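You operate a simulated robot arm through the tools that you are given. There is no shell and no other tool. Be economical: measure what you need, move in short steps, check, and stop when the job is done.

You run a simulated robot arm. Do the job below in one go: nothing can be reset, and whatever is moved stays where it is left.

JOB
Wipe the oil smear out of the hollow block's bowl with the felt pad.
Fine: clamp it first; put the felt pad back and open the clamp after.

The check looks at the end state, three seconds after you hand in, the way a careful person would. Anything else that was tipped, shoved, dropped, spilled or broken makes it a failure.

ROBOT AND FRAMES
A 7-joint arm with a two-finger parallel gripper, fixed in place. Base frame: the origin is at the foot of the arm, x ahead of it, y to its left, z up. Readings come in m, rad, newtons and seconds.
Its first joint turns from -1.152 to 1.152 rad. Payload 1.57 kg.
Tool frame: the origin (TCP) lies between the finger pads and is the grasp point; the fingertips stand 0.03 m ahead of it; z points along the fingers, y is the line along which they close. The gripper opens to 0.11 m. The fingers are 0.024 m wide and 0.012 m thick; the gripper's body (0.048 by 0.112 m) begins 0.078 m behind the TCP.
Orientation is told as [roll, pitch, yaw] about the base's x, y, z axes, in that order, counted from this pose: with the fingers straight down and closing along the base's y, the tool's x points along the base's -x, its y along +y and its z along -z.

CONTROLS
- The arm moves only by the tool step_arm. Its argument "rows" is a list that holds one entry, the list of rows, each a list of 7 numbers: the shift along the base's x, y, z in units of 100 mm (1.0 is 100 mm), then the turn, a rotation vector about the base's x, y, z in units of 120 degrees (1.0 is 120 degrees), then the closure in counts, from 0 (fully open) to 255 (shut). In form: [[[dx, dy, dz, rx, ry, rz, fingers], ...]]. A call has 1 to 20 rows; each row is the pose to reach, as a shift and turn from the pose commanded when the call began. A call with a number of a shift or a turn outside -1 to 1 is refused whole. Rows are played at 5 a second. More than 0.05 m and 0.15 rad between two rows, or a gripper value outside its range, and nothing of the call is played. Where a pose cannot be reached the arm comes as near as it can. A force on the tool above 40 N (or 10 N above the force at the start of the call, whichever is more), or a blocked arm, ends the call early, and 0.2 s more pass. The fingers move at their own pace (about 0.108 m/s each) and stop on an object; they squeeze with about 25 N. The grip force told is the motor's: it shows also when the fingers shut on nothing. Time passes only in rows, and 0.2 s behind the last, so rows that repeat a pose let the fingers close. It gives the time, the measured TCP pose, the force on the tool (base axes), the opening and the grip force at its end, in the units of the frame above (readings bear some noise), and new pictures: "show" is both (left out), scene, wrist or none.
- Cameras (640 x 400 px; columns grow to the right, rows downward): "scene" is fixed at [0.1555, -0.378, 1.4314]; the picture's right is [0.83, -0.56, 0.00], its down [-0.24, -0.36, -0.90] and it looks along [0.50, 0.75, -0.44] (base axes); focal length 374 px, centre (320, 200). "wrist" rides on the gripper at [0.07, 0.016, -0.141] in the tool frame; the picture's right is [-0.23, 0.97, 0.00], its down [-0.86, -0.20, -0.48] and it looks along [-0.47, -0.11, 0.88] (tool axes); focal length 222 px, centre (320, 200). There is no depth. A picture from a camera that has moved, and an enlarged one, comes with that camera's place and axes in the base frame and with its lens. The place of the scene camera against the robot may be out by one fixed shift of up to 0.018 m in any direction.
- inspect(camera, box): a new picture of the part [left, top, right, bottom] of that camera's present view, enlarged. It takes no simulated time.
- close_job(): hands the job in; it is judged then, once.

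Work in short steps. Places have to be worked out from the pictures, the camera data and where the tool is seen: move nearer, look again, correct. Check each grasp and each placing, and mend what went wrong. You have 120 turns and 170 pictures in all, those below and enlarged ones among them. Open the gripper and draw the arm clear of the work before you hand the job in, unless the task says otherwise; then end with one line.

The tools are called as a command line: name --argument value ..., lists and objects as JSON in quotes. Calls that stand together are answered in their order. step_arm: Moves the arm, as the interface text tells. Its arguments: {"type":"object","properties":{"rows":{"type":"array","items":{"type":"array","items":{"type":"array","items":{"type":"number"}}}},"show":{"type":"string","enum":["both","scene","wrist","none"]}},"required":["rows"]} The other tools are called the same way: inspect (camera, box) takes an enlarged picture of a part of a camera's view; close_job () hands the job in.

At the start:

```text
time: 0.0
tcp_pos: [0.3587, 0.1291, 1.2282]
ee_rot: [0.001, 0.0, -0.001]
ft_force: [-0.2, 0.4, 0.2]
width: 0.1098
grip_force: 0.1
```

scene: 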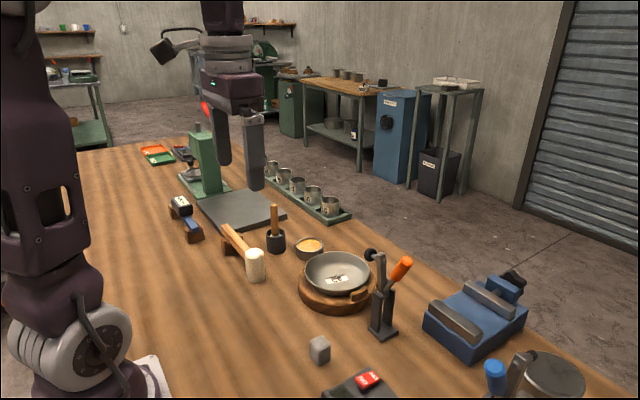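
wrist: 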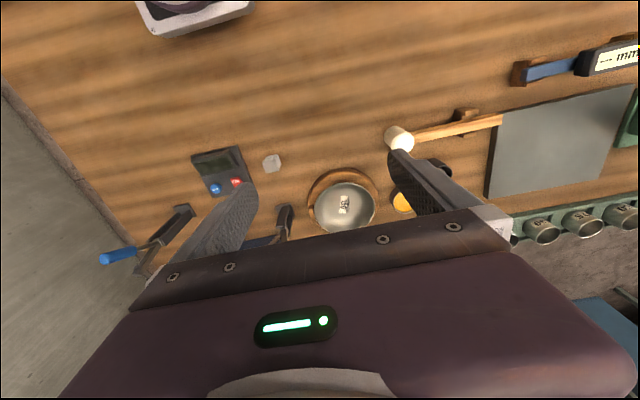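

The bowl sits on a wooden ring with a toggle clamp beside it; I look closer at the work area.

inspect --camera "scene" --box '[200, 180, 440, 350]'

inspect --camera "scene" --box '[300, 240, 620, 400]'

inspect --camera "wrist" --box '[180, 110, 460, 285]'

```text
2.35 times, centred on (320, 265) of scene
camera zoom: at [0.1555, -0.378, 1.4314], right [0.83, -0.56, 0.0], down [-0.24, -0.36, -0.9], along [0.5, 0.75, -0.44], focal length 879 px, centre (320, 47)
```

zoom: 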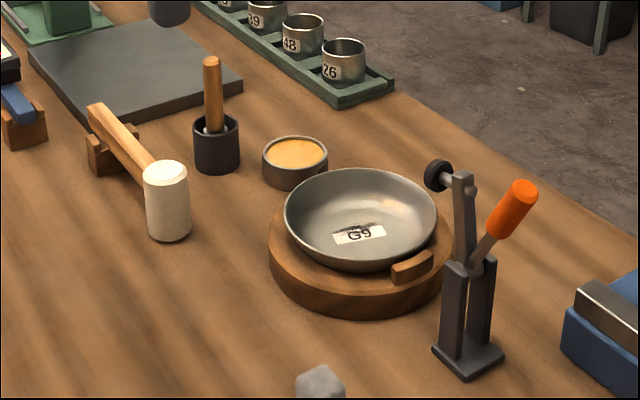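

```text
2.00 times, centred on (460, 320) of scene
camera zoom: at [0.1555, -0.378, 1.4314], right [0.83, -0.56, 0.0], down [-0.24, -0.36, -0.9], along [0.5, 0.75, -0.44], focal length 748 px, centre (40, -40)
```

zoom: 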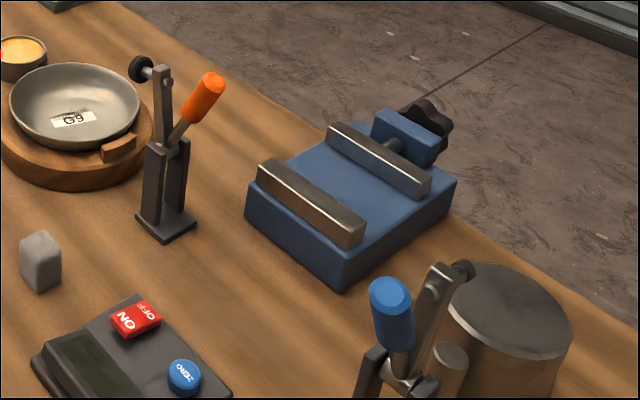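

```text
2.29 times, centred on (320, 198) of wrist
camera zoom: at [0.2889, 0.1454, 1.3704], right [0.23, 0.97, 0.0], down [0.86, -0.2, 0.48], along [0.47, -0.11, -0.88], focal length 508 px, centre (320, 206)
```

zoom: 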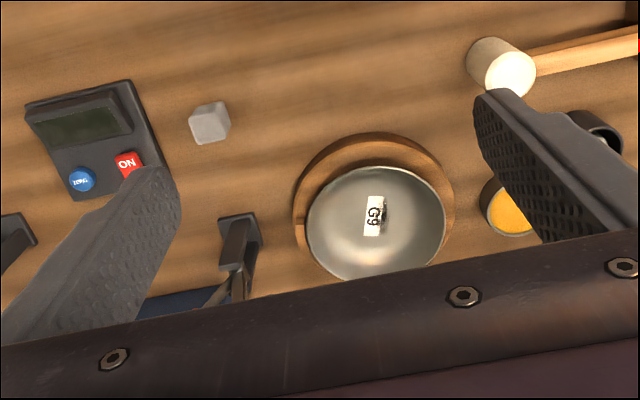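

My two-camera triangulation puts the table near z≈0.9 rather than 0.4: the bowl is about (0.54, 0.14) and the grey cube about (0.42, 0.01). I'll lower the arm a bit, keeping clear of everything, for a better view and to test those figures.

step_arm --rows '[[[0, 0, -0.4, 0, 0, 0, 0], [0, 0, -0.8, 0, 0, 0, 0], [0, 0, -0.8, 0, 0, 0, 0]]]'

inspect --camera "wrist" --box '[240, 100, 480, 250]'

inspect --camera "scene" --box '[250, 200, 350, 262]'

inspect --camera "scene" --box '[290, 240, 430, 328]'

inspect --camera "scene" --box '[280, 320, 410, 400]'

```text
time: 0.8
tcp_pos: [0.3587, 0.13, 1.1479]
ee_rot: [0.0, 0.0, 0.001]
ft_force: [-0.5, 0.2, 0.1]
width: 0.11
grip_force: 0.1
camera wrist: at [0.2885, 0.1461, 1.29], right [0.23, 0.97, 0.0], down [0.86, -0.2, 0.48], along [0.47, -0.11, -0.88], focal length 222 px, centre (320, 200)
```

scene: 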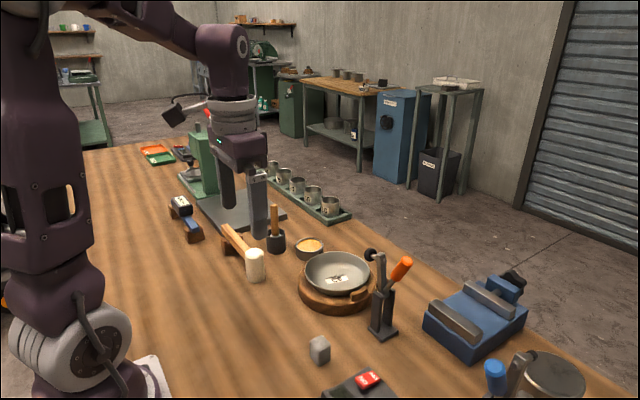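
wrist: 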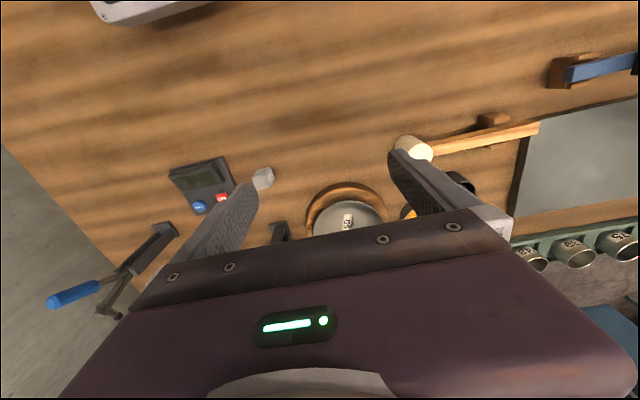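

```text
2.67 times, centred on (360, 175) of wrist
camera zoom: at [0.2885, 0.1461, 1.29], right [0.23, 0.97, 0.0], down [0.86, -0.2, 0.48], along [0.47, -0.11, -0.88], focal length 592 px, centre (213, 267)
```

zoom: 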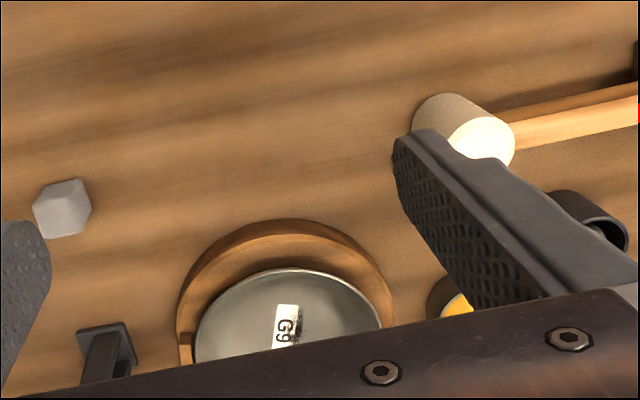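

```text
6.40 times, centred on (300, 231) of scene
camera zoom: at [0.1555, -0.378, 1.4314], right [0.83, -0.56, 0.0], down [-0.24, -0.36, -0.9], along [0.5, 0.75, -0.44], focal length 2392 px, centre (448, 2)
```

zoom: 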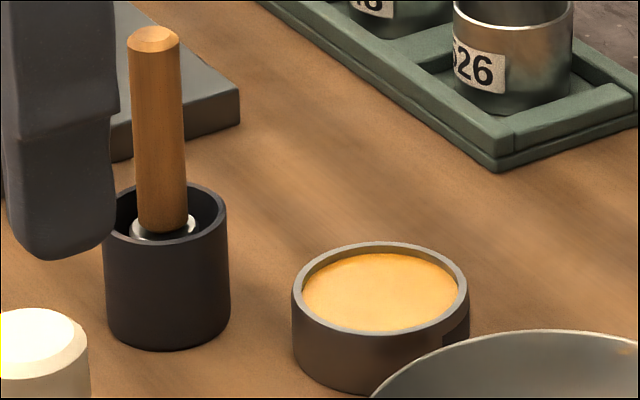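

```text
4.55 times, centred on (360, 284) of scene
camera zoom: at [0.1555, -0.378, 1.4314], right [0.83, -0.56, 0.0], down [-0.24, -0.36, -0.9], along [0.5, 0.75, -0.44], focal length 1699 px, centre (138, -182)
```

zoom: 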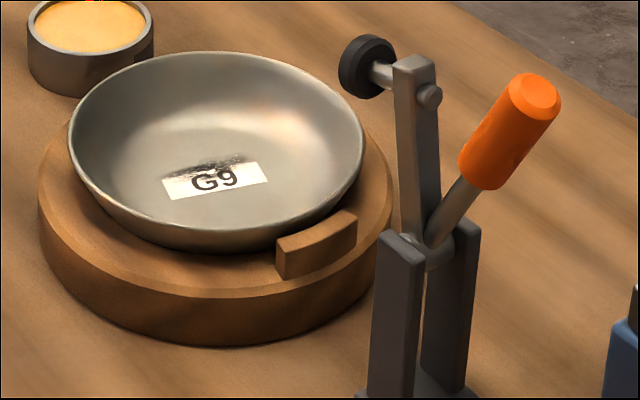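

```text
4.92 times, centred on (345, 360) of scene
camera zoom: at [0.1555, -0.378, 1.4314], right [0.83, -0.56, 0.0], down [-0.24, -0.36, -0.9], along [0.5, 0.75, -0.44], focal length 1840 px, centre (197, -588)
```

zoom: 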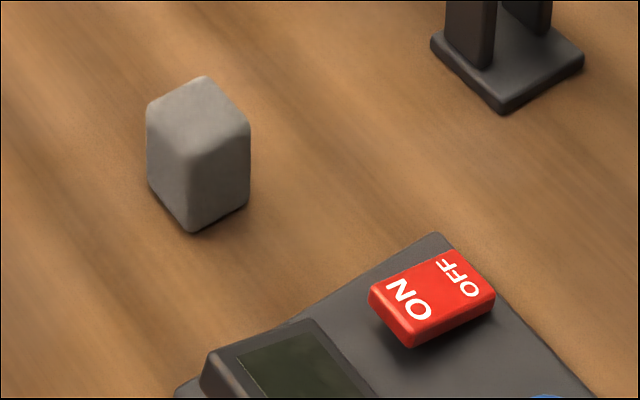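

The grey rounded block at about (0.42, 0.01) looks like the felt pad, and the toggle clamp at about (0.55, 0) is open, with its orange handle leaning to −y. Next I shut the fingers and move to the −y side of the clamp at safe height, to view the clamp and test the reach.

step_arm --rows '[[[0, -0.45, 0, 0, 0, 0, 255], [0, -0.9, 0, 0, 0, 0, 255], [0, -1.0, 0, 0, 0, 0, 255], [0, -1.0, 0, 0, 0, 0, 255]]]' --show "none"

step_arm --rows '[[[0, -0.45, 0, 0, 0, 0, 255], [0, -0.9, 0, 0, 0, 0, 255], [0, -1.0, 0, 0, 0, 0, 255], [0, -1.0, 0, 0, 0, 0, 255]]]'

```text
time: 1.8
tcp_pos: [0.3589, 0.0302, 1.1473]
ee_rot: [0.001, 0.0, 0.0]
ft_force: [0.6, 0.3, 0.0]
width: 0.0
grip_force: 21.3
```

```text
time: 2.8
tcp_pos: [0.3589, -0.07, 1.1493]
ee_rot: [0.0, 0.001, 0.0]
ft_force: [0.4, 0.6, 0.1]
width: 0.0
grip_force: 21.6
camera wrist: at [0.2891, -0.0542, 1.2906], right [0.23, 0.97, 0.0], down [0.86, -0.2, 0.48], along [0.47, -0.11, -0.88], focal length 222 px, centre (320, 200)
```

scene: 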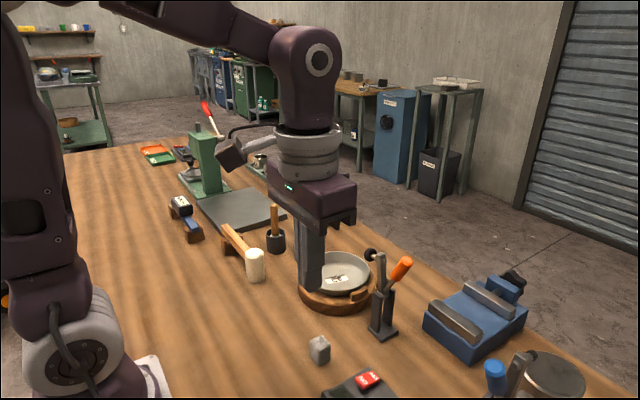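
wrist: 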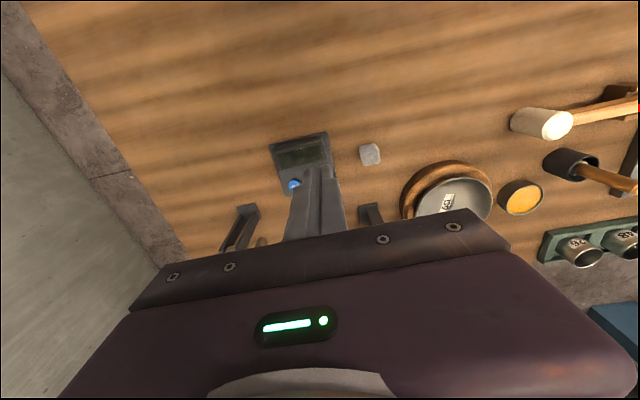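

Next I extend outward in x at the same height, staying beside the clamp on its −y side, to see whether the arm reaches x≈0.54.

step_arm --rows '[[[0.2, -0.4, 0, 0, 0, 0, 255], [0.6, -0.6, 0, 0, 0, 0, 255], [1.0, -0.6, 0, 0, 0, 0, 255], [1.0, -0.6, 0, 0, 0, 0, 255]]]'

```text
time: 3.8
tcp_pos: [0.4594, -0.129, 1.1487]
ee_rot: [0.002, 0.0, -0.001]
ft_force: [-1.2, -0.1, -0.6]
width: 0.0002
grip_force: 21.0
camera wrist: at [0.3895, -0.114, 1.2902], right [0.23, 0.97, 0.0], down [0.85, -0.2, 0.48], along [0.47, -0.11, -0.88], focal length 222 px, centre (320, 200)
```

scene: 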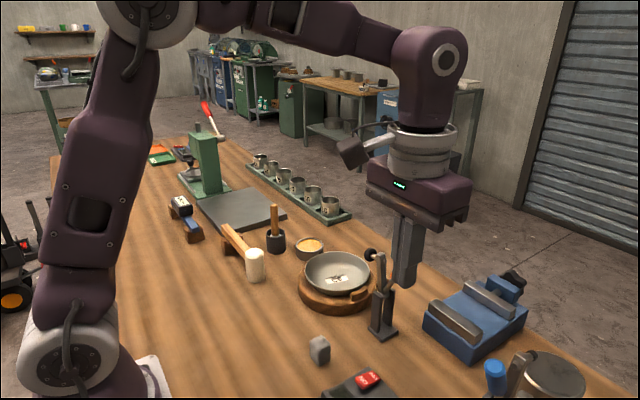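
wrist: 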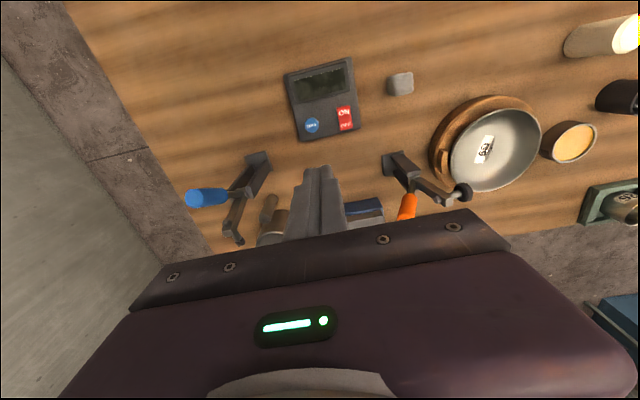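

The wrist view agrees: the handle tip is near (0.55, −0.04, 1.07) and the clamp base near (0.553, −0.01). I go on to x=0.55 and then down a little on the −y side of the handle.

step_arm --rows '[[[0.4, 0.1, 0, 0, 0, 0, 255], [0.9, 0.1, 0, 0, 0, 0, 255], [0.9, 0.1, -0.4, 0, 0, 0, 255], [0.9, 0.1, -0.7, 0, 0, 0, 255], [0.9, 0.1, -0.7, 0, 0, 0, 255]]]'

inspect --camera "scene" --box '[320, 210, 480, 310]'

```text
time: 5.0
tcp_pos: [0.5482, -0.1201, 1.0768]
ee_rot: [0.001, 0.0, 0.0]
ft_force: [0.3, -0.3, 0.3]
width: 0.0
grip_force: 21.1
camera wrist: at [0.4787, -0.1049, 1.2193], right [0.23, 0.97, 0.0], down [0.86, -0.2, 0.48], along [0.47, -0.11, -0.88], focal length 222 px, centre (320, 200)
```

scene: 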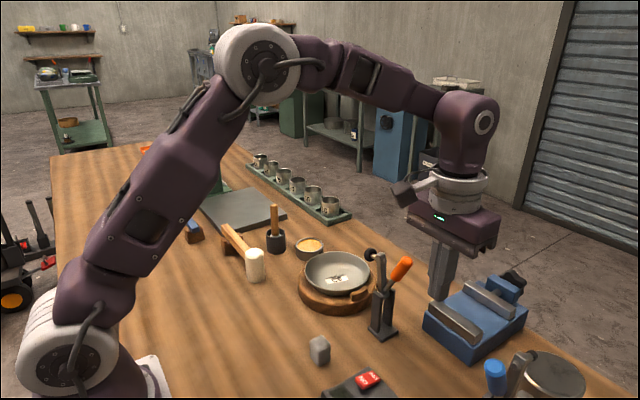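
wrist: 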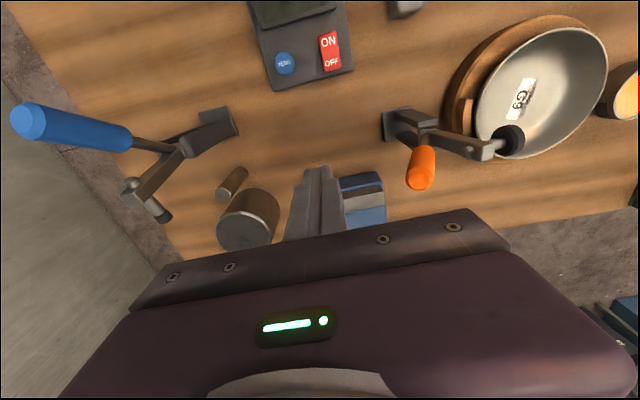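

```text
4.00 times, centred on (400, 260) of scene
camera zoom: at [0.1555, -0.378, 1.4314], right [0.83, -0.56, 0.0], down [-0.24, -0.36, -0.9], along [0.5, 0.75, -0.44], focal length 1495 px, centre (0, -40)
```

zoom: 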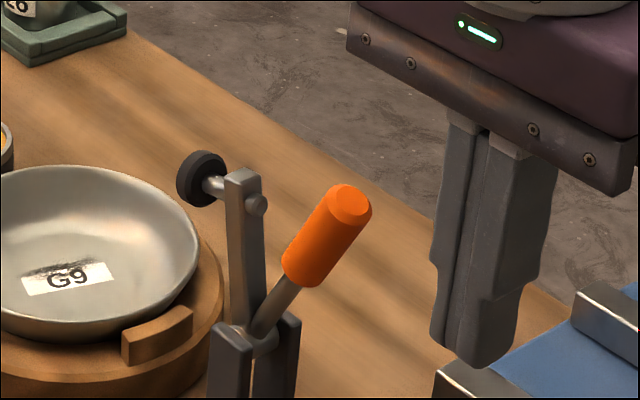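

The arm reaches here, and the fingers' side (tip z≈1.047) is level with the orange handle. I push toward +y in small steps and watch the force.

step_arm --rows '[[[0.05, 0.3, 0, 0, 0, 0, 255], [0.05, 0.5, 0, 0, 0, 0, 255], [0.05, 0.6, 0, 0, 0, 0, 255], [0.05, 0.7, 0, 0, 0, 0, 255], [0.05, 0.8, 0, 0, 0, 0, 255], [0.05, 0.9, 0, 0, 0, 0, 255]]]'

inspect --camera "scene" --box '[320, 210, 480, 310]'

```text
time: 6.4
tcp_pos: [0.5528, -0.0288, 1.0797]
ee_rot: [-0.001, 0.0, -0.001]
ft_force: [0.5, -2.3, 1.3]
width: 0.0003
grip_force: 20.9
camera wrist: at [0.4836, -0.0144, 1.2204], right [0.23, 0.97, 0.0], down [0.85, -0.2, 0.48], along [0.47, -0.11, -0.88], focal length 222 px, centre (320, 200)
```

scene: 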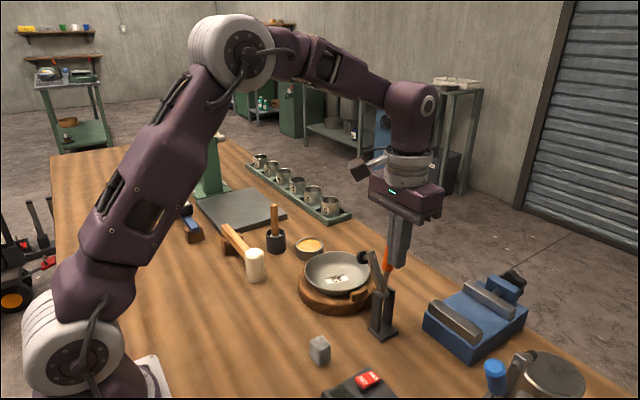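
wrist: 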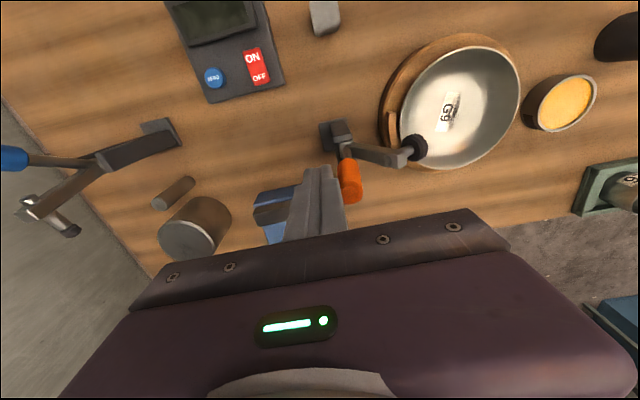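

```text
4.00 times, centred on (400, 260) of scene
camera zoom: at [0.1555, -0.378, 1.4314], right [0.83, -0.56, 0.0], down [-0.24, -0.36, -0.9], along [0.5, 0.75, -0.44], focal length 1495 px, centre (0, -40)
```

zoom: 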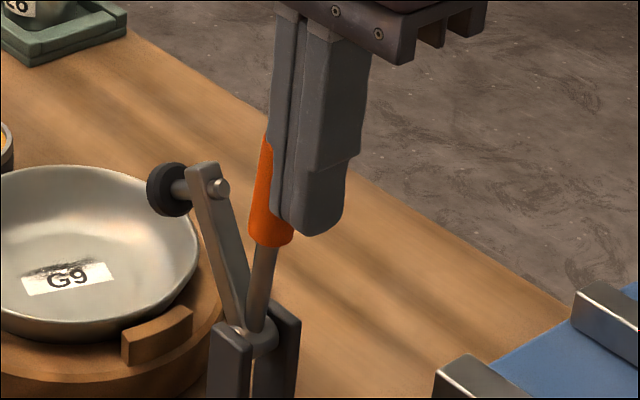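

The clamp arm swings with the handle at a low force. I keep pushing +y and drop slightly to follow the handle's arc.

step_arm --rows '[[[0, 0.1, 0, 0, 0, 0, 255], [0, 0.2, 0, 0, 0, 0, 255], [0, 0.3, 0, 0, 0, 0, 255], [0, 0.4, 0, 0, 0, 0, 255], [0, 0.46, -0.1, 0, 0, 0, 255], [0, 0.52, -0.2, 0, 0, 0, 255]]]'

inspect --camera "scene" --box '[320, 210, 480, 310]'

```text
time: 7.8
tcp_pos: [0.5532, 0.0218, 1.0593]
ee_rot: [-0.001, 0.0, -0.001]
ft_force: [-0.6, 0.0, -1.0]
width: 0.0
grip_force: 21.7
camera wrist: at [0.4838, 0.0379, 1.2006], right [0.23, 0.97, 0.0], down [0.85, -0.2, 0.48], along [0.47, -0.11, -0.88], focal length 222 px, centre (320, 200)
```

scene: 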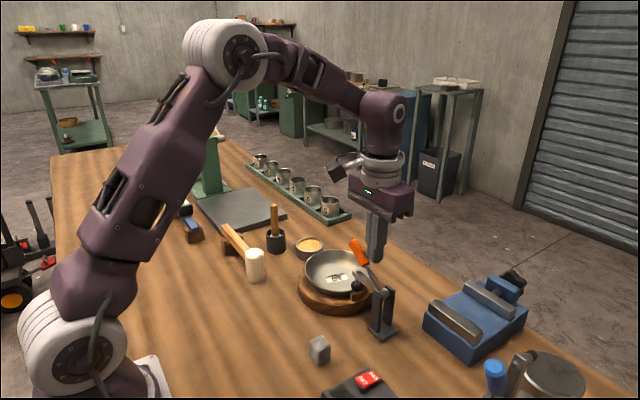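
wrist: 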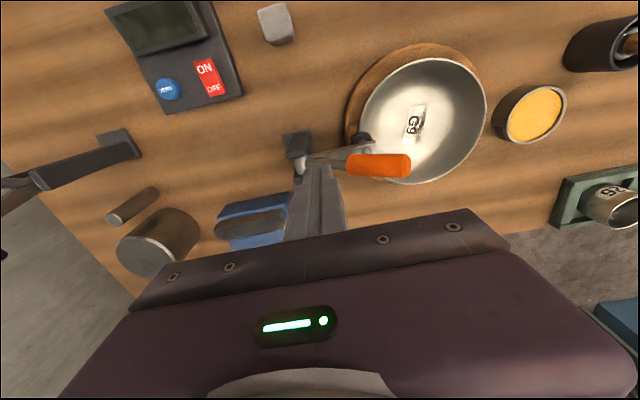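

```text
4.00 times, centred on (400, 260) of scene
camera zoom: at [0.1555, -0.378, 1.4314], right [0.83, -0.56, 0.0], down [-0.24, -0.36, -0.9], along [0.5, 0.75, -0.44], focal length 1495 px, centre (0, -40)
```

zoom: 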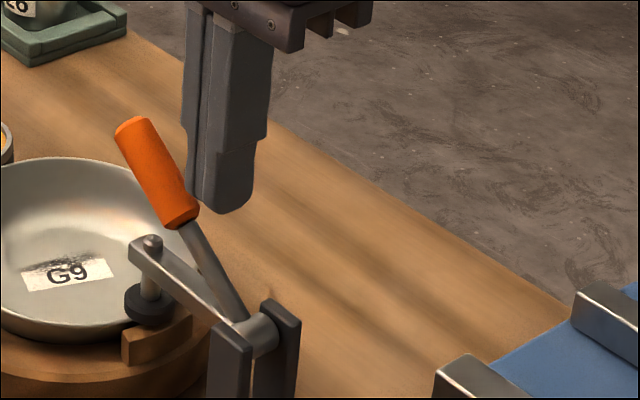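

The clamp pad is now just above the wooden lug. I keep pushing gently down and across until it seats.

step_arm --rows '[[[0, 0.06, -0.06, 0, 0, 0, 255], [0, 0.12, -0.12, 0, 0, 0, 255], [0, 0.17, -0.18, 0, 0, 0, 255], [0, 0.22, -0.24, 0, 0, 0, 255]]]'

inspect --camera "scene" --box '[320, 210, 480, 310]'

```text
time: 8.8
tcp_pos: [0.5522, 0.0383, 1.0392]
ee_rot: [-0.007, -0.005, -0.002]
ft_force: [-8.9, -4.8, 15.0]
width: 0.0
grip_force: 21.2
stopped in row 4: the force on the tool passed its limit (the readings are from after the stop); the commanded pose is now the measured one
camera wrist: at [0.4833, 0.0559, 1.1812], right [0.23, 0.97, -0.01], down [0.85, -0.2, 0.48], along [0.47, -0.12, -0.88], focal length 222 px, centre (320, 200)
```

scene: 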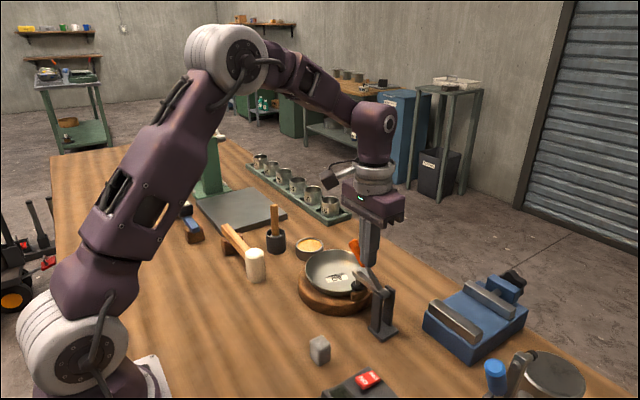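
wrist: 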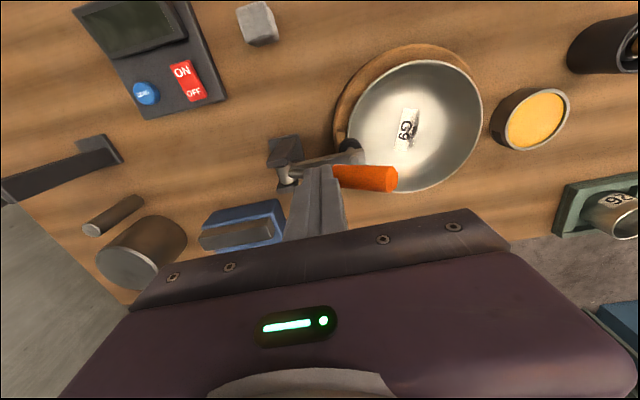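

```text
4.00 times, centred on (400, 260) of scene
camera zoom: at [0.1549, -0.3781, 1.4314], right [0.83, -0.56, 0.0], down [-0.24, -0.36, -0.9], along [0.5, 0.75, -0.44], focal length 1495 px, centre (0, -40)
```

zoom: 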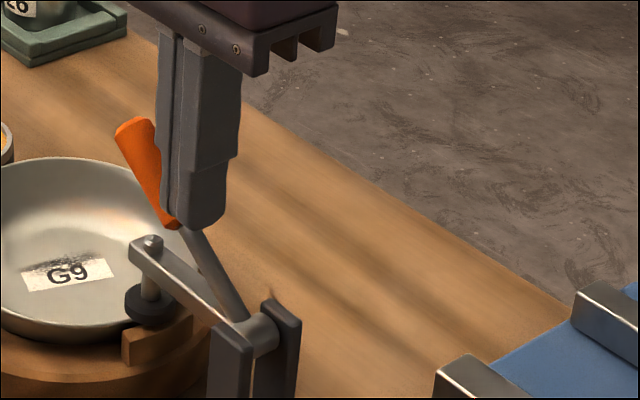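

The force limit tripped and the handle had not moved since the last view, so the clamp is at its closed stop. I back off −y and up, then check that it stays closed.

step_arm --rows '[[[0, -0.1, 0.2, 0, 0, 0, 255], [0, -0.2, 0.6, 0, 0, 0, 255], [-0.4, -0.3, 0.9, 0, 0, 0, 255], [-0.8, -0.3, 1, 0, 0, 0, 255], [-0.9, -0.3, 1, 0, 0, 0, 0]]]'

inspect --camera "scene" --box '[290, 220, 430, 310]'

inspect --camera "wrist" --box '[260, 80, 520, 240]'

```text
refused: row 3 steps farther than a row can; nothing moved
```

```text
4.44 times, centred on (360, 265) of scene
camera zoom: at [0.1549, -0.3781, 1.4314], right [0.83, -0.56, 0.0], down [-0.24, -0.36, -0.9], along [0.5, 0.75, -0.44], focal length 1661 px, centre (142, -89)
```

zoom: 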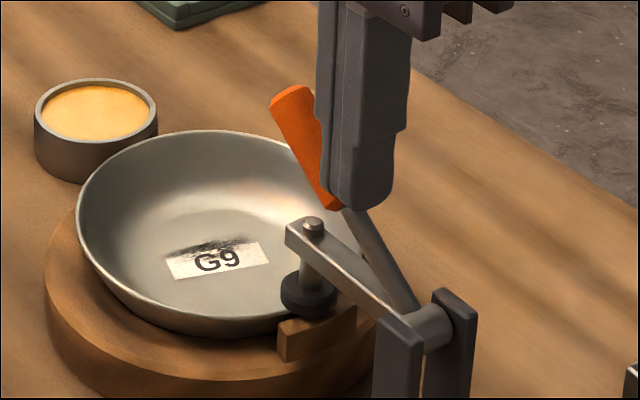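

```text
2.46 times, centred on (390, 160) of wrist
camera zoom: at [0.4833, 0.0559, 1.1812], right [0.23, 0.97, -0.01], down [0.85, -0.2, 0.48], along [0.47, -0.12, -0.88], focal length 547 px, centre (148, 298)
```

zoom: 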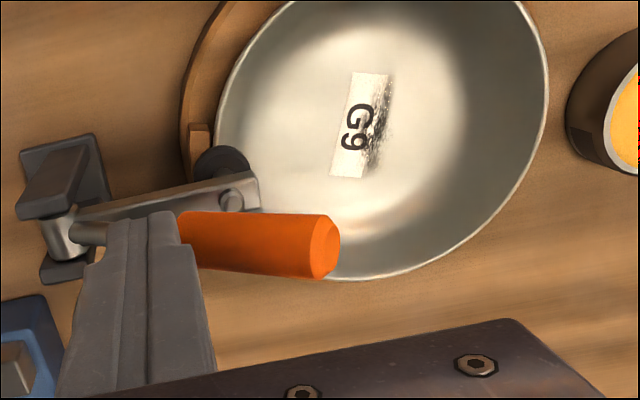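

The wrist view shows the dark smear along the +y edge of the label, around (0.55, 0.147). I resend the retreat with shorter steps.

step_arm --rows '[[[0, -0.1, 0.2, 0, 0, 0, 255], [0, -0.2, 0.6, 0, 0, 0, 255], [-0.3, -0.2, 0.9, 0, 0, 0, 255], [-0.7, -0.2, 1, 0, 0, 0, 255], [-1, -0.2, 1, 0, 0, 0, 0], [-1, -0.2, 1, 0, 0, 0, 0]]]'

inspect --camera "scene" --box '[290, 220, 430, 310]'

inspect --camera "wrist" --box '[260, 80, 520, 240]'

```text
time: 10.2
tcp_pos: [0.4548, 0.0195, 1.1391]
ee_rot: [-0.006, -0.005, -0.004]
ft_force: [-0.6, -0.3, 0.4]
width: 0.1099
grip_force: 0.1
camera wrist: at [0.3843, 0.0367, 1.2806], right [0.23, 0.97, 0.0], down [0.85, -0.2, 0.48], along [0.47, -0.11, -0.88], focal length 222 px, centre (320, 200)
```

scene: 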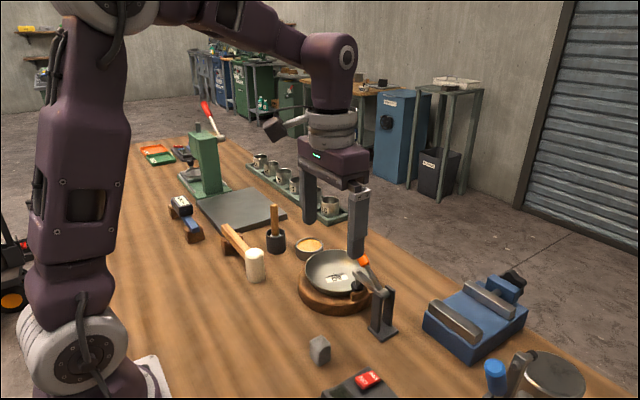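
wrist: 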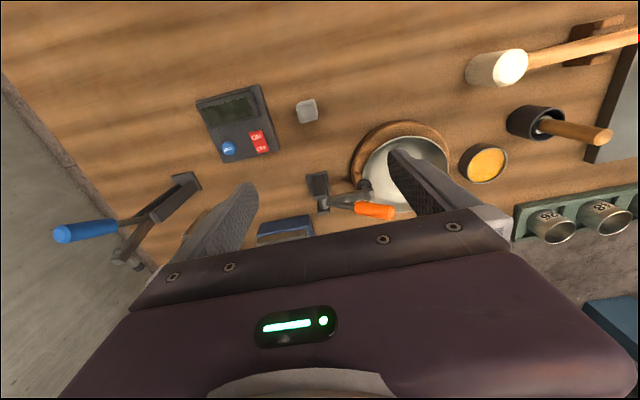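

```text
4.44 times, centred on (360, 265) of scene
camera zoom: at [0.1555, -0.378, 1.4314], right [0.83, -0.56, 0.0], down [-0.24, -0.36, -0.9], along [0.5, 0.75, -0.44], focal length 1661 px, centre (142, -89)
```

zoom: 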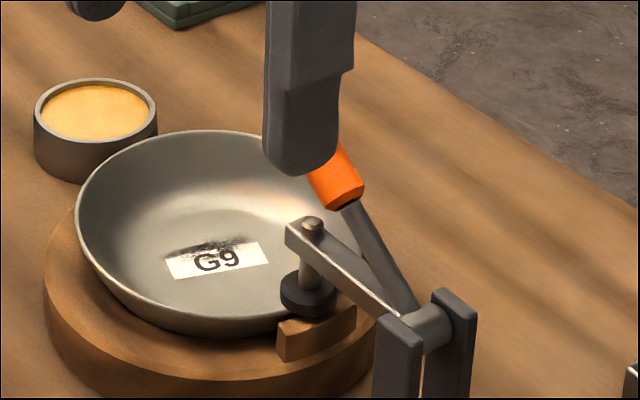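

```text
2.46 times, centred on (390, 160) of wrist
camera zoom: at [0.3843, 0.0367, 1.2806], right [0.23, 0.97, 0.0], down [0.85, -0.2, 0.48], along [0.47, -0.11, -0.88], focal length 547 px, centre (148, 298)
```

zoom: 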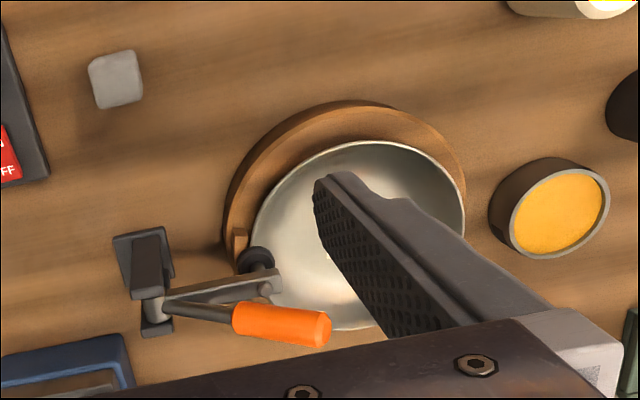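

The clamp stays closed. Its handle overhangs the −y side of the bowl, so I'll wipe with the gripper yawed −90°, which leaves the body narrow along y and the camera on the +y side. I yaw now while moving above the felt block.

step_arm --rows '[[[-0.03, 0, 0, 0, 0, -0.0625, 0], [-0.06, 0, 0, 0, 0, -0.125, 0], [-0.09, 0, 0, 0, 0, -0.1875, 0], [-0.12, 0, 0, 0, 0, -0.25, 0], [-0.15, 0, 0, 0, 0, -0.3125, 0], [-0.18, 0, 0, 0, 0, -0.375, 0], [-0.21, 0, 0, 0, 0, -0.4375, 0], [-0.24, -0.05, 0, 0, 0, -0.5, 0], [-0.27, -0.1, 0, 0, 0, -0.5625, 0], [-0.3, -0.1, 0, 0, 0, -0.625, 0], [-0.33, -0.1, 0, 0, 0, -0.6875, 0], [-0.33, -0.1, 0, 0, 0, -0.75, 0], [-0.33, -0.1, 0, 0, 0, -0.75, 0]]]'

```text
time: 13.0
tcp_pos: [0.4206, 0.009, 1.1402]
ee_rot: [-0.004, -0.004, -1.577]
ft_force: [0.7, -0.4, 0.2]
width: 0.1098
grip_force: 0.0
camera wrist: at [0.4385, 0.0796, 1.2805], right [0.97, -0.23, 0.0], down [-0.2, -0.85, 0.48], along [-0.12, -0.47, -0.88], focal length 222 px, centre (320, 200)
```

scene: 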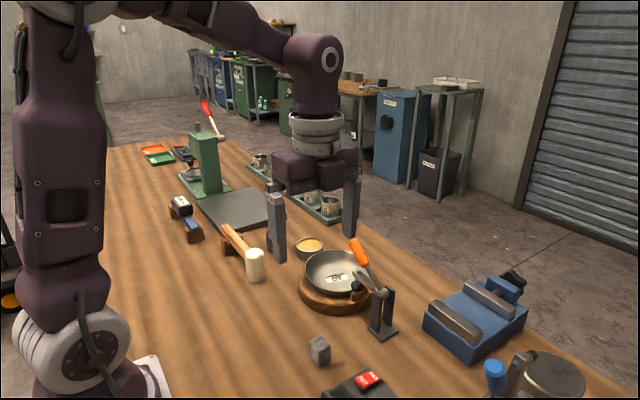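
wrist: 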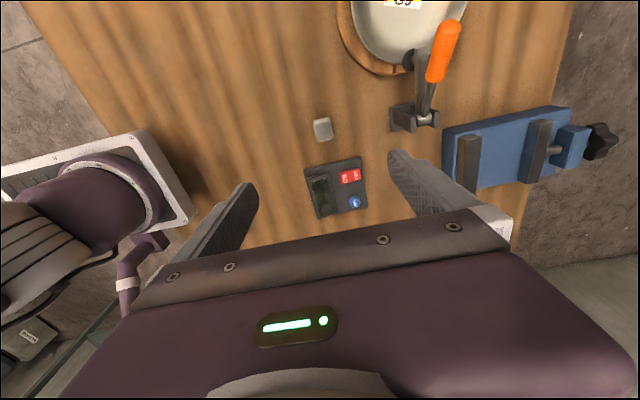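

The felt is at about (0.423, 0.008), right below the gripper. I descend partway and recheck.

step_arm --rows '[[[0, 0, -0.5, 0, 0, 0, 0], [0.02, 0, -1.0, 0, 0, 0, 0], [0.02, 0, -1.0, 0, 0, 0, 0]]]'

inspect --camera "wrist" --box '[240, 120, 400, 220]'

inspect --camera "scene" --box '[240, 270, 400, 370]'

```text
time: 13.8
tcp_pos: [0.423, 0.0097, 1.0378]
ee_rot: [-0.003, -0.005, -1.57]
ft_force: [0.6, -0.4, -0.4]
width: 0.1099
grip_force: 0.0
camera wrist: at [0.4401, 0.0797, 1.1795], right [0.97, -0.23, 0.0], down [-0.2, -0.85, 0.48], along [-0.11, -0.47, -0.88], focal length 222 px, centre (320, 200)
```

scene: 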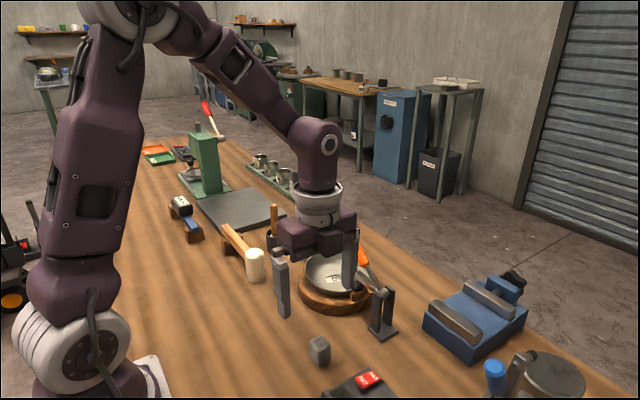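
wrist: 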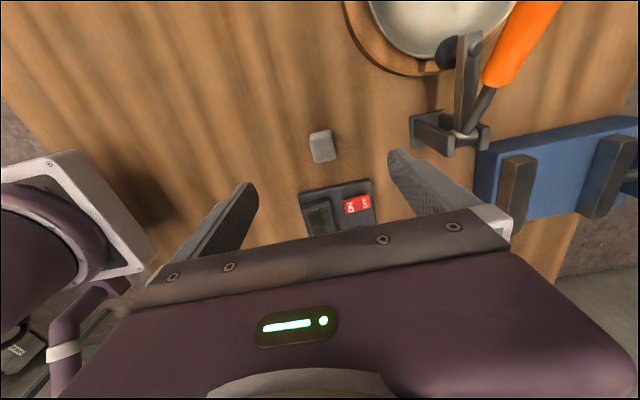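

```text
4.00 times, centred on (320, 170) of wrist
camera zoom: at [0.4401, 0.0797, 1.1795], right [0.97, -0.23, 0.0], down [-0.2, -0.85, 0.48], along [-0.11, -0.47, -0.88], focal length 888 px, centre (320, 320)
```

zoom: 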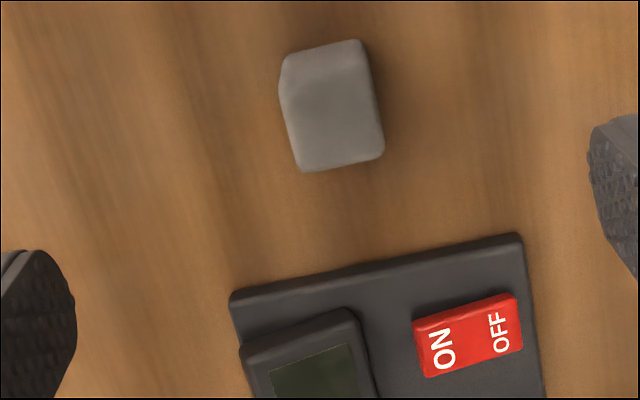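

```text
4.00 times, centred on (320, 320) of scene
camera zoom: at [0.1555, -0.378, 1.4314], right [0.83, -0.56, 0.0], down [-0.24, -0.36, -0.9], along [0.5, 0.75, -0.44], focal length 1495 px, centre (320, -280)
```

zoom: 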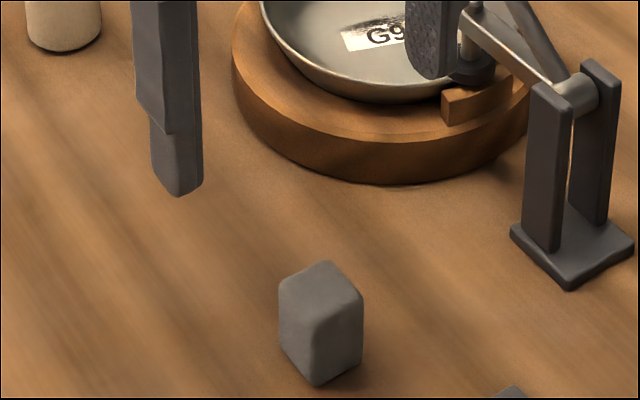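

From the close-up, the felt is about 25×25×40 mm, aligned with the base axes, centred near (0.427, 0.011), top z≈0.94. I lower the TCP to z≈0.95 so the tips straddle its upper half, and look before closing.

step_arm --rows '[[[0.04, 0.01, -0.4, 0, 0, 0, 0], [0.04, 0.01, -0.7, 0, 0, 0, 0], [0.04, 0.01, -0.88, 0, 0, 0, 0], [0.04, 0.01, -0.88, 0, 0, 0, 0]]]'

inspect --camera "wrist" --box '[200, 90, 440, 240]'

inspect --camera "scene" --box '[240, 290, 400, 390]'

```text
time: 14.8
tcp_pos: [0.4267, 0.0103, 0.9499]
ee_rot: [-0.005, -0.007, -1.573]
ft_force: [0.5, -0.6, 0.7]
width: 0.1098
grip_force: 0.0
camera wrist: at [0.4438, 0.0812, 1.0914], right [0.97, -0.23, 0.0], down [-0.2, -0.85, 0.48], along [-0.11, -0.47, -0.88], focal length 222 px, centre (320, 200)
```

scene: 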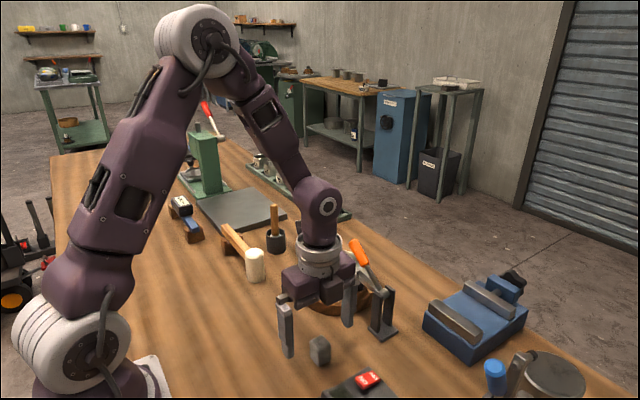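
wrist: 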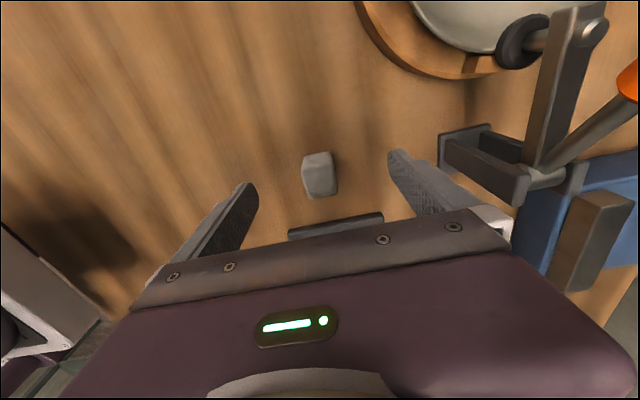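

```text
2.67 times, centred on (320, 165) of wrist
camera zoom: at [0.4438, 0.0812, 1.0914], right [0.97, -0.23, 0.0], down [-0.2, -0.85, 0.48], along [-0.11, -0.47, -0.88], focal length 592 px, centre (320, 293)
```

zoom: 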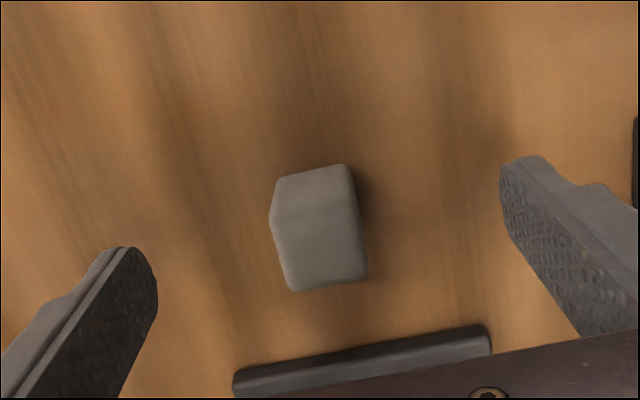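

```text
4.00 times, centred on (320, 340) of scene
camera zoom: at [0.1555, -0.378, 1.4314], right [0.83, -0.56, 0.0], down [-0.24, -0.36, -0.9], along [0.5, 0.75, -0.44], focal length 1495 px, centre (320, -360)
```

zoom: 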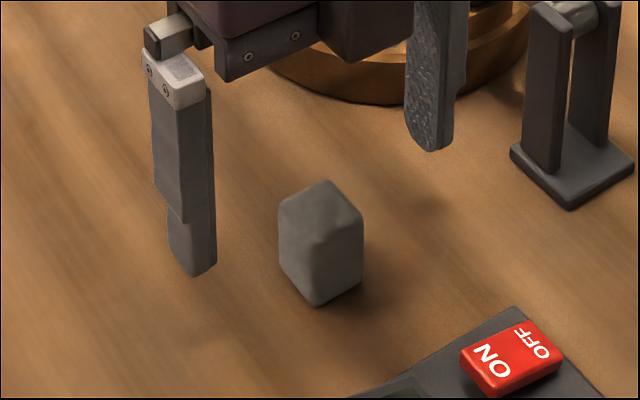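

The felt is centred between the fingers (x≈0.427, y≈0.012). I close on it with a tiny correction.

step_arm --rows '[[[0, 0.02, -0.04, 0, 0, 0, 0], [0, 0.02, -0.04, 0, 0, 0, 255], [0, 0.02, -0.04, 0, 0, 0, 255], [0, 0.02, -0.04, 0, 0, 0, 255], [0, 0.02, -0.04, 0, 0, 0, 255]]]'

inspect --camera "scene" --box '[240, 290, 400, 390]'

```text
time: 16.0
tcp_pos: [0.4276, 0.0134, 0.9456]
ee_rot: [-0.006, -0.005, -1.572]
ft_force: [0.7, 1.0, 1.1]
width: 0.0268
grip_force: 24.5
camera wrist: at [0.444, 0.0833, 1.0879], right [0.97, -0.23, 0.0], down [-0.2, -0.85, 0.48], along [-0.11, -0.47, -0.88], focal length 222 px, centre (320, 200)
```

scene: 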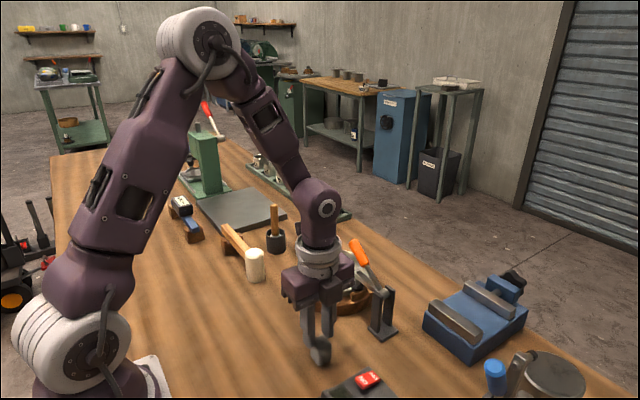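
wrist: 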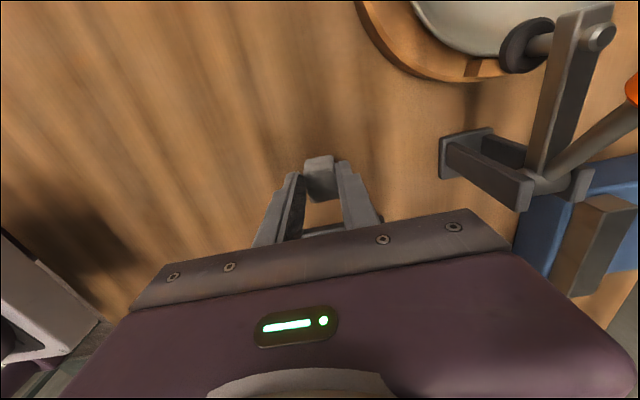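

```text
4.00 times, centred on (320, 340) of scene
camera zoom: at [0.1555, -0.378, 1.4314], right [0.83, -0.56, 0.0], down [-0.24, -0.36, -0.9], along [0.5, 0.75, -0.44], focal length 1495 px, centre (320, -360)
```

zoom: 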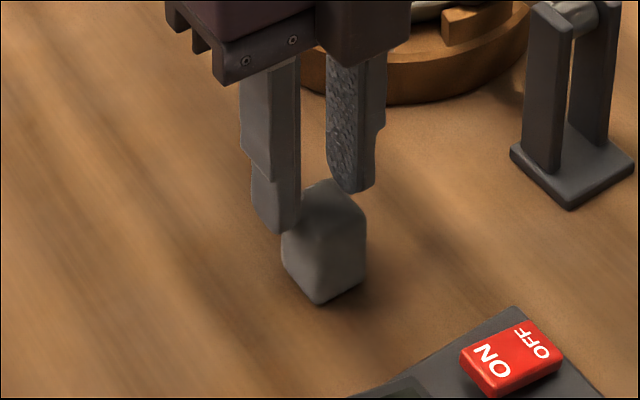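

Gripped at 26.8 mm with 24.5 N. I lift and verify the hold.

step_arm --rows '[[[0, 0, 0.3, 0, 0, 0, 255], [0, 0, 0.7, 0, 0, 0, 255], [0, 0, 1, 0, 0, 0, 255], [0, 0, 1, 0, 0, 0, 255]]]'

inspect --camera "scene" --box '[260, 250, 400, 340]'

```text
time: 17.0
tcp_pos: [0.4255, 0.0125, 1.0459]
ee_rot: [-0.003, -0.006, -1.573]
ft_force: [0.4, 0.8, 0.7]
width: 0.0
grip_force: 21.7
camera wrist: at [0.4437, 0.0827, 1.1885], right [0.97, -0.23, 0.0], down [-0.2, -0.85, 0.48], along [-0.11, -0.47, -0.88], focal length 222 px, centre (320, 200)
```

scene: 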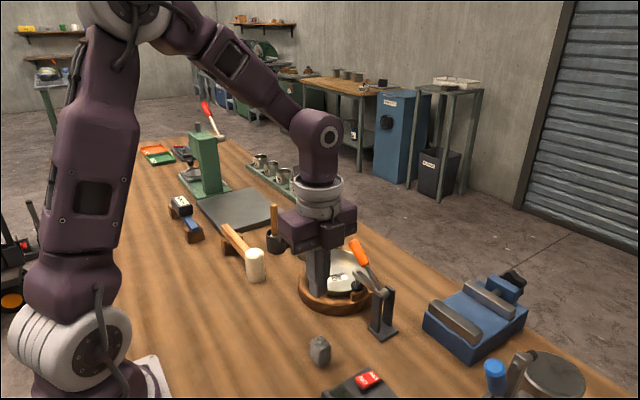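
wrist: 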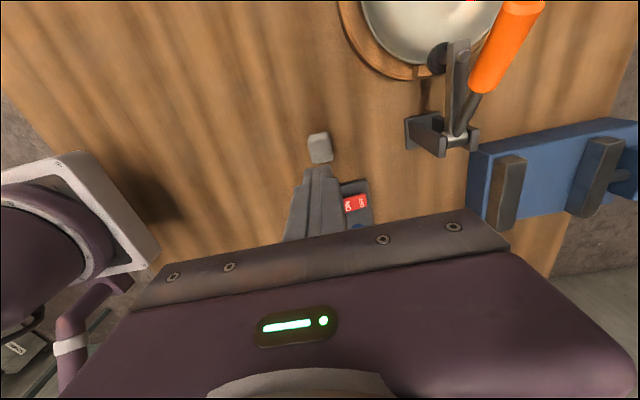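

```text
4.44 times, centred on (330, 295) of scene
camera zoom: at [0.1555, -0.378, 1.4314], right [0.83, -0.56, 0.0], down [-0.24, -0.36, -0.9], along [0.5, 0.75, -0.44], focal length 1661 px, centre (276, -222)
```

zoom: 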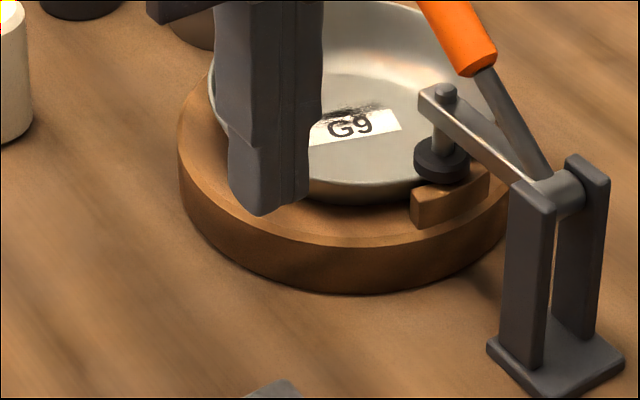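

It slipped out (width 0) and is standing where it was. Combining the views again, the felt's top is nearer z≈0.92 and its centre y≈0.005, so I gripped too high. I open and go lower.

step_arm --rows '[[[0, -0.07, 0, 0, 0, 0, 0], [0, -0.07, 0, 0, 0, 0, 0], [0, -0.07, 0, 0, 0, 0, 0], [0, -0.07, -0.4, 0, 0, 0, 0], [0, -0.07, -0.8, 0, 0, 0, 0], [0, -0.07, -1, 0, 0, 0, 0], [0, -0.07, -1, 0, 0, 0, 0]]]' --show "wrist"

inspect --camera "wrist" --box '[200, 90, 440, 240]'

inspect --camera "scene" --box '[240, 290, 400, 390]'

```text
time: 18.6
tcp_pos: [0.4279, 0.0056, 0.946]
ee_rot: [-0.004, -0.005, -1.572]
ft_force: [0.5, -0.2, -0.2]
width: 0.11
grip_force: 0.0
camera wrist: at [0.4445, 0.0763, 1.0878], right [0.97, -0.23, 0.0], down [-0.2, -0.85, 0.48], along [-0.11, -0.47, -0.88], focal length 222 px, centre (320, 200)
```

wrist: 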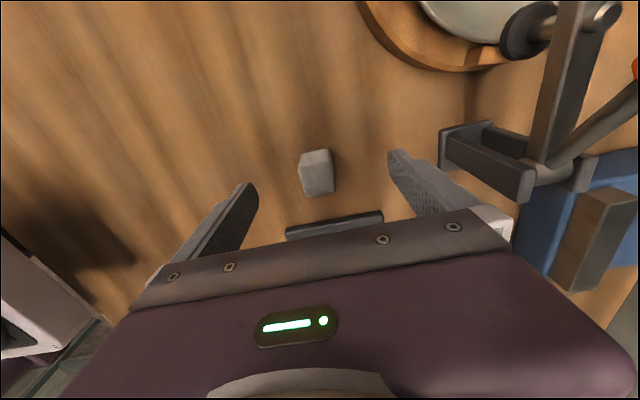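

```text
2.67 times, centred on (320, 165) of wrist
camera zoom: at [0.4445, 0.0763, 1.0878], right [0.97, -0.23, 0.0], down [-0.2, -0.85, 0.48], along [-0.11, -0.47, -0.88], focal length 592 px, centre (320, 293)
```

zoom: 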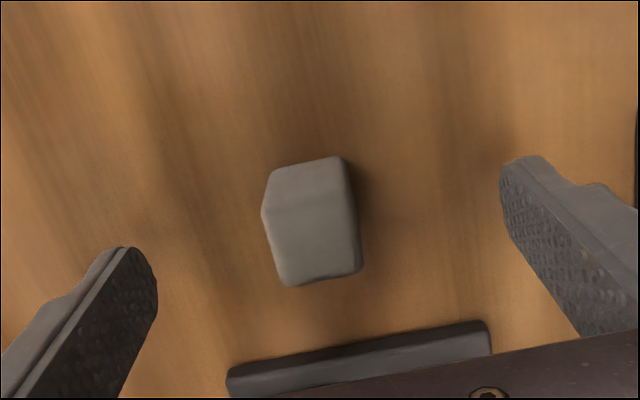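

```text
4.00 times, centred on (320, 340) of scene
camera zoom: at [0.1555, -0.378, 1.4314], right [0.83, -0.56, 0.0], down [-0.24, -0.36, -0.9], along [0.5, 0.75, -0.44], focal length 1495 px, centre (320, -360)
```

zoom: 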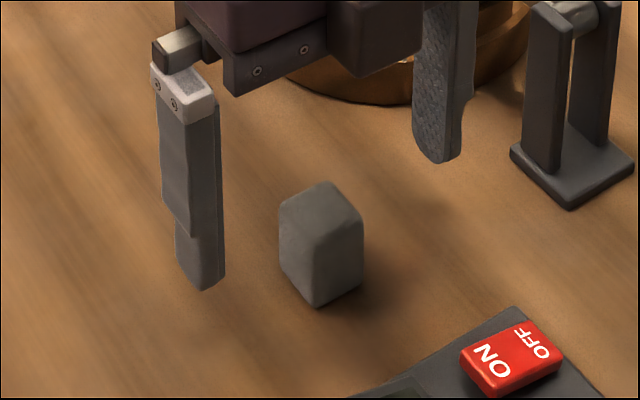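

The felt hasn't moved: centre (0.426, 0.005). I drop a further 19 mm and close.

step_arm --rows '[[[-0.01, 0, -0.1, 0, 0, 0, 0], [-0.01, 0, -0.19, 0, 0, 0, 0], [-0.01, 0, -0.19, 0, 0, 0, 255], [-0.01, 0, -0.19, 0, 0, 0, 255], [-0.01, 0, -0.19, 0, 0, 0, 255], [-0.01, 0, -0.19, 0, 0, 0, 255]]]' --show "none"

inspect --camera "scene" --box '[240, 290, 400, 390]'

```text
time: 20.0
tcp_pos: [0.425, 0.0083, 0.9283]
ee_rot: [-0.005, -0.004, -1.572]
ft_force: [0.4, 0.1, 0.0]
width: 0.0267
grip_force: 25.3
```

```text
4.00 times, centred on (320, 340) of scene
camera zoom: at [0.1555, -0.378, 1.4314], right [0.83, -0.56, 0.0], down [-0.24, -0.36, -0.9], along [0.5, 0.75, -0.44], focal length 1495 px, centre (320, -360)
```

zoom: 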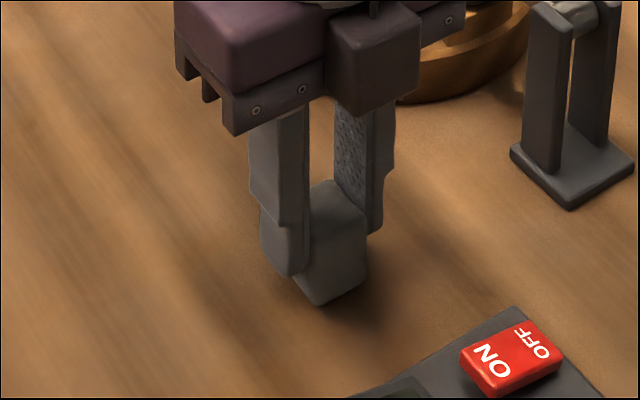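

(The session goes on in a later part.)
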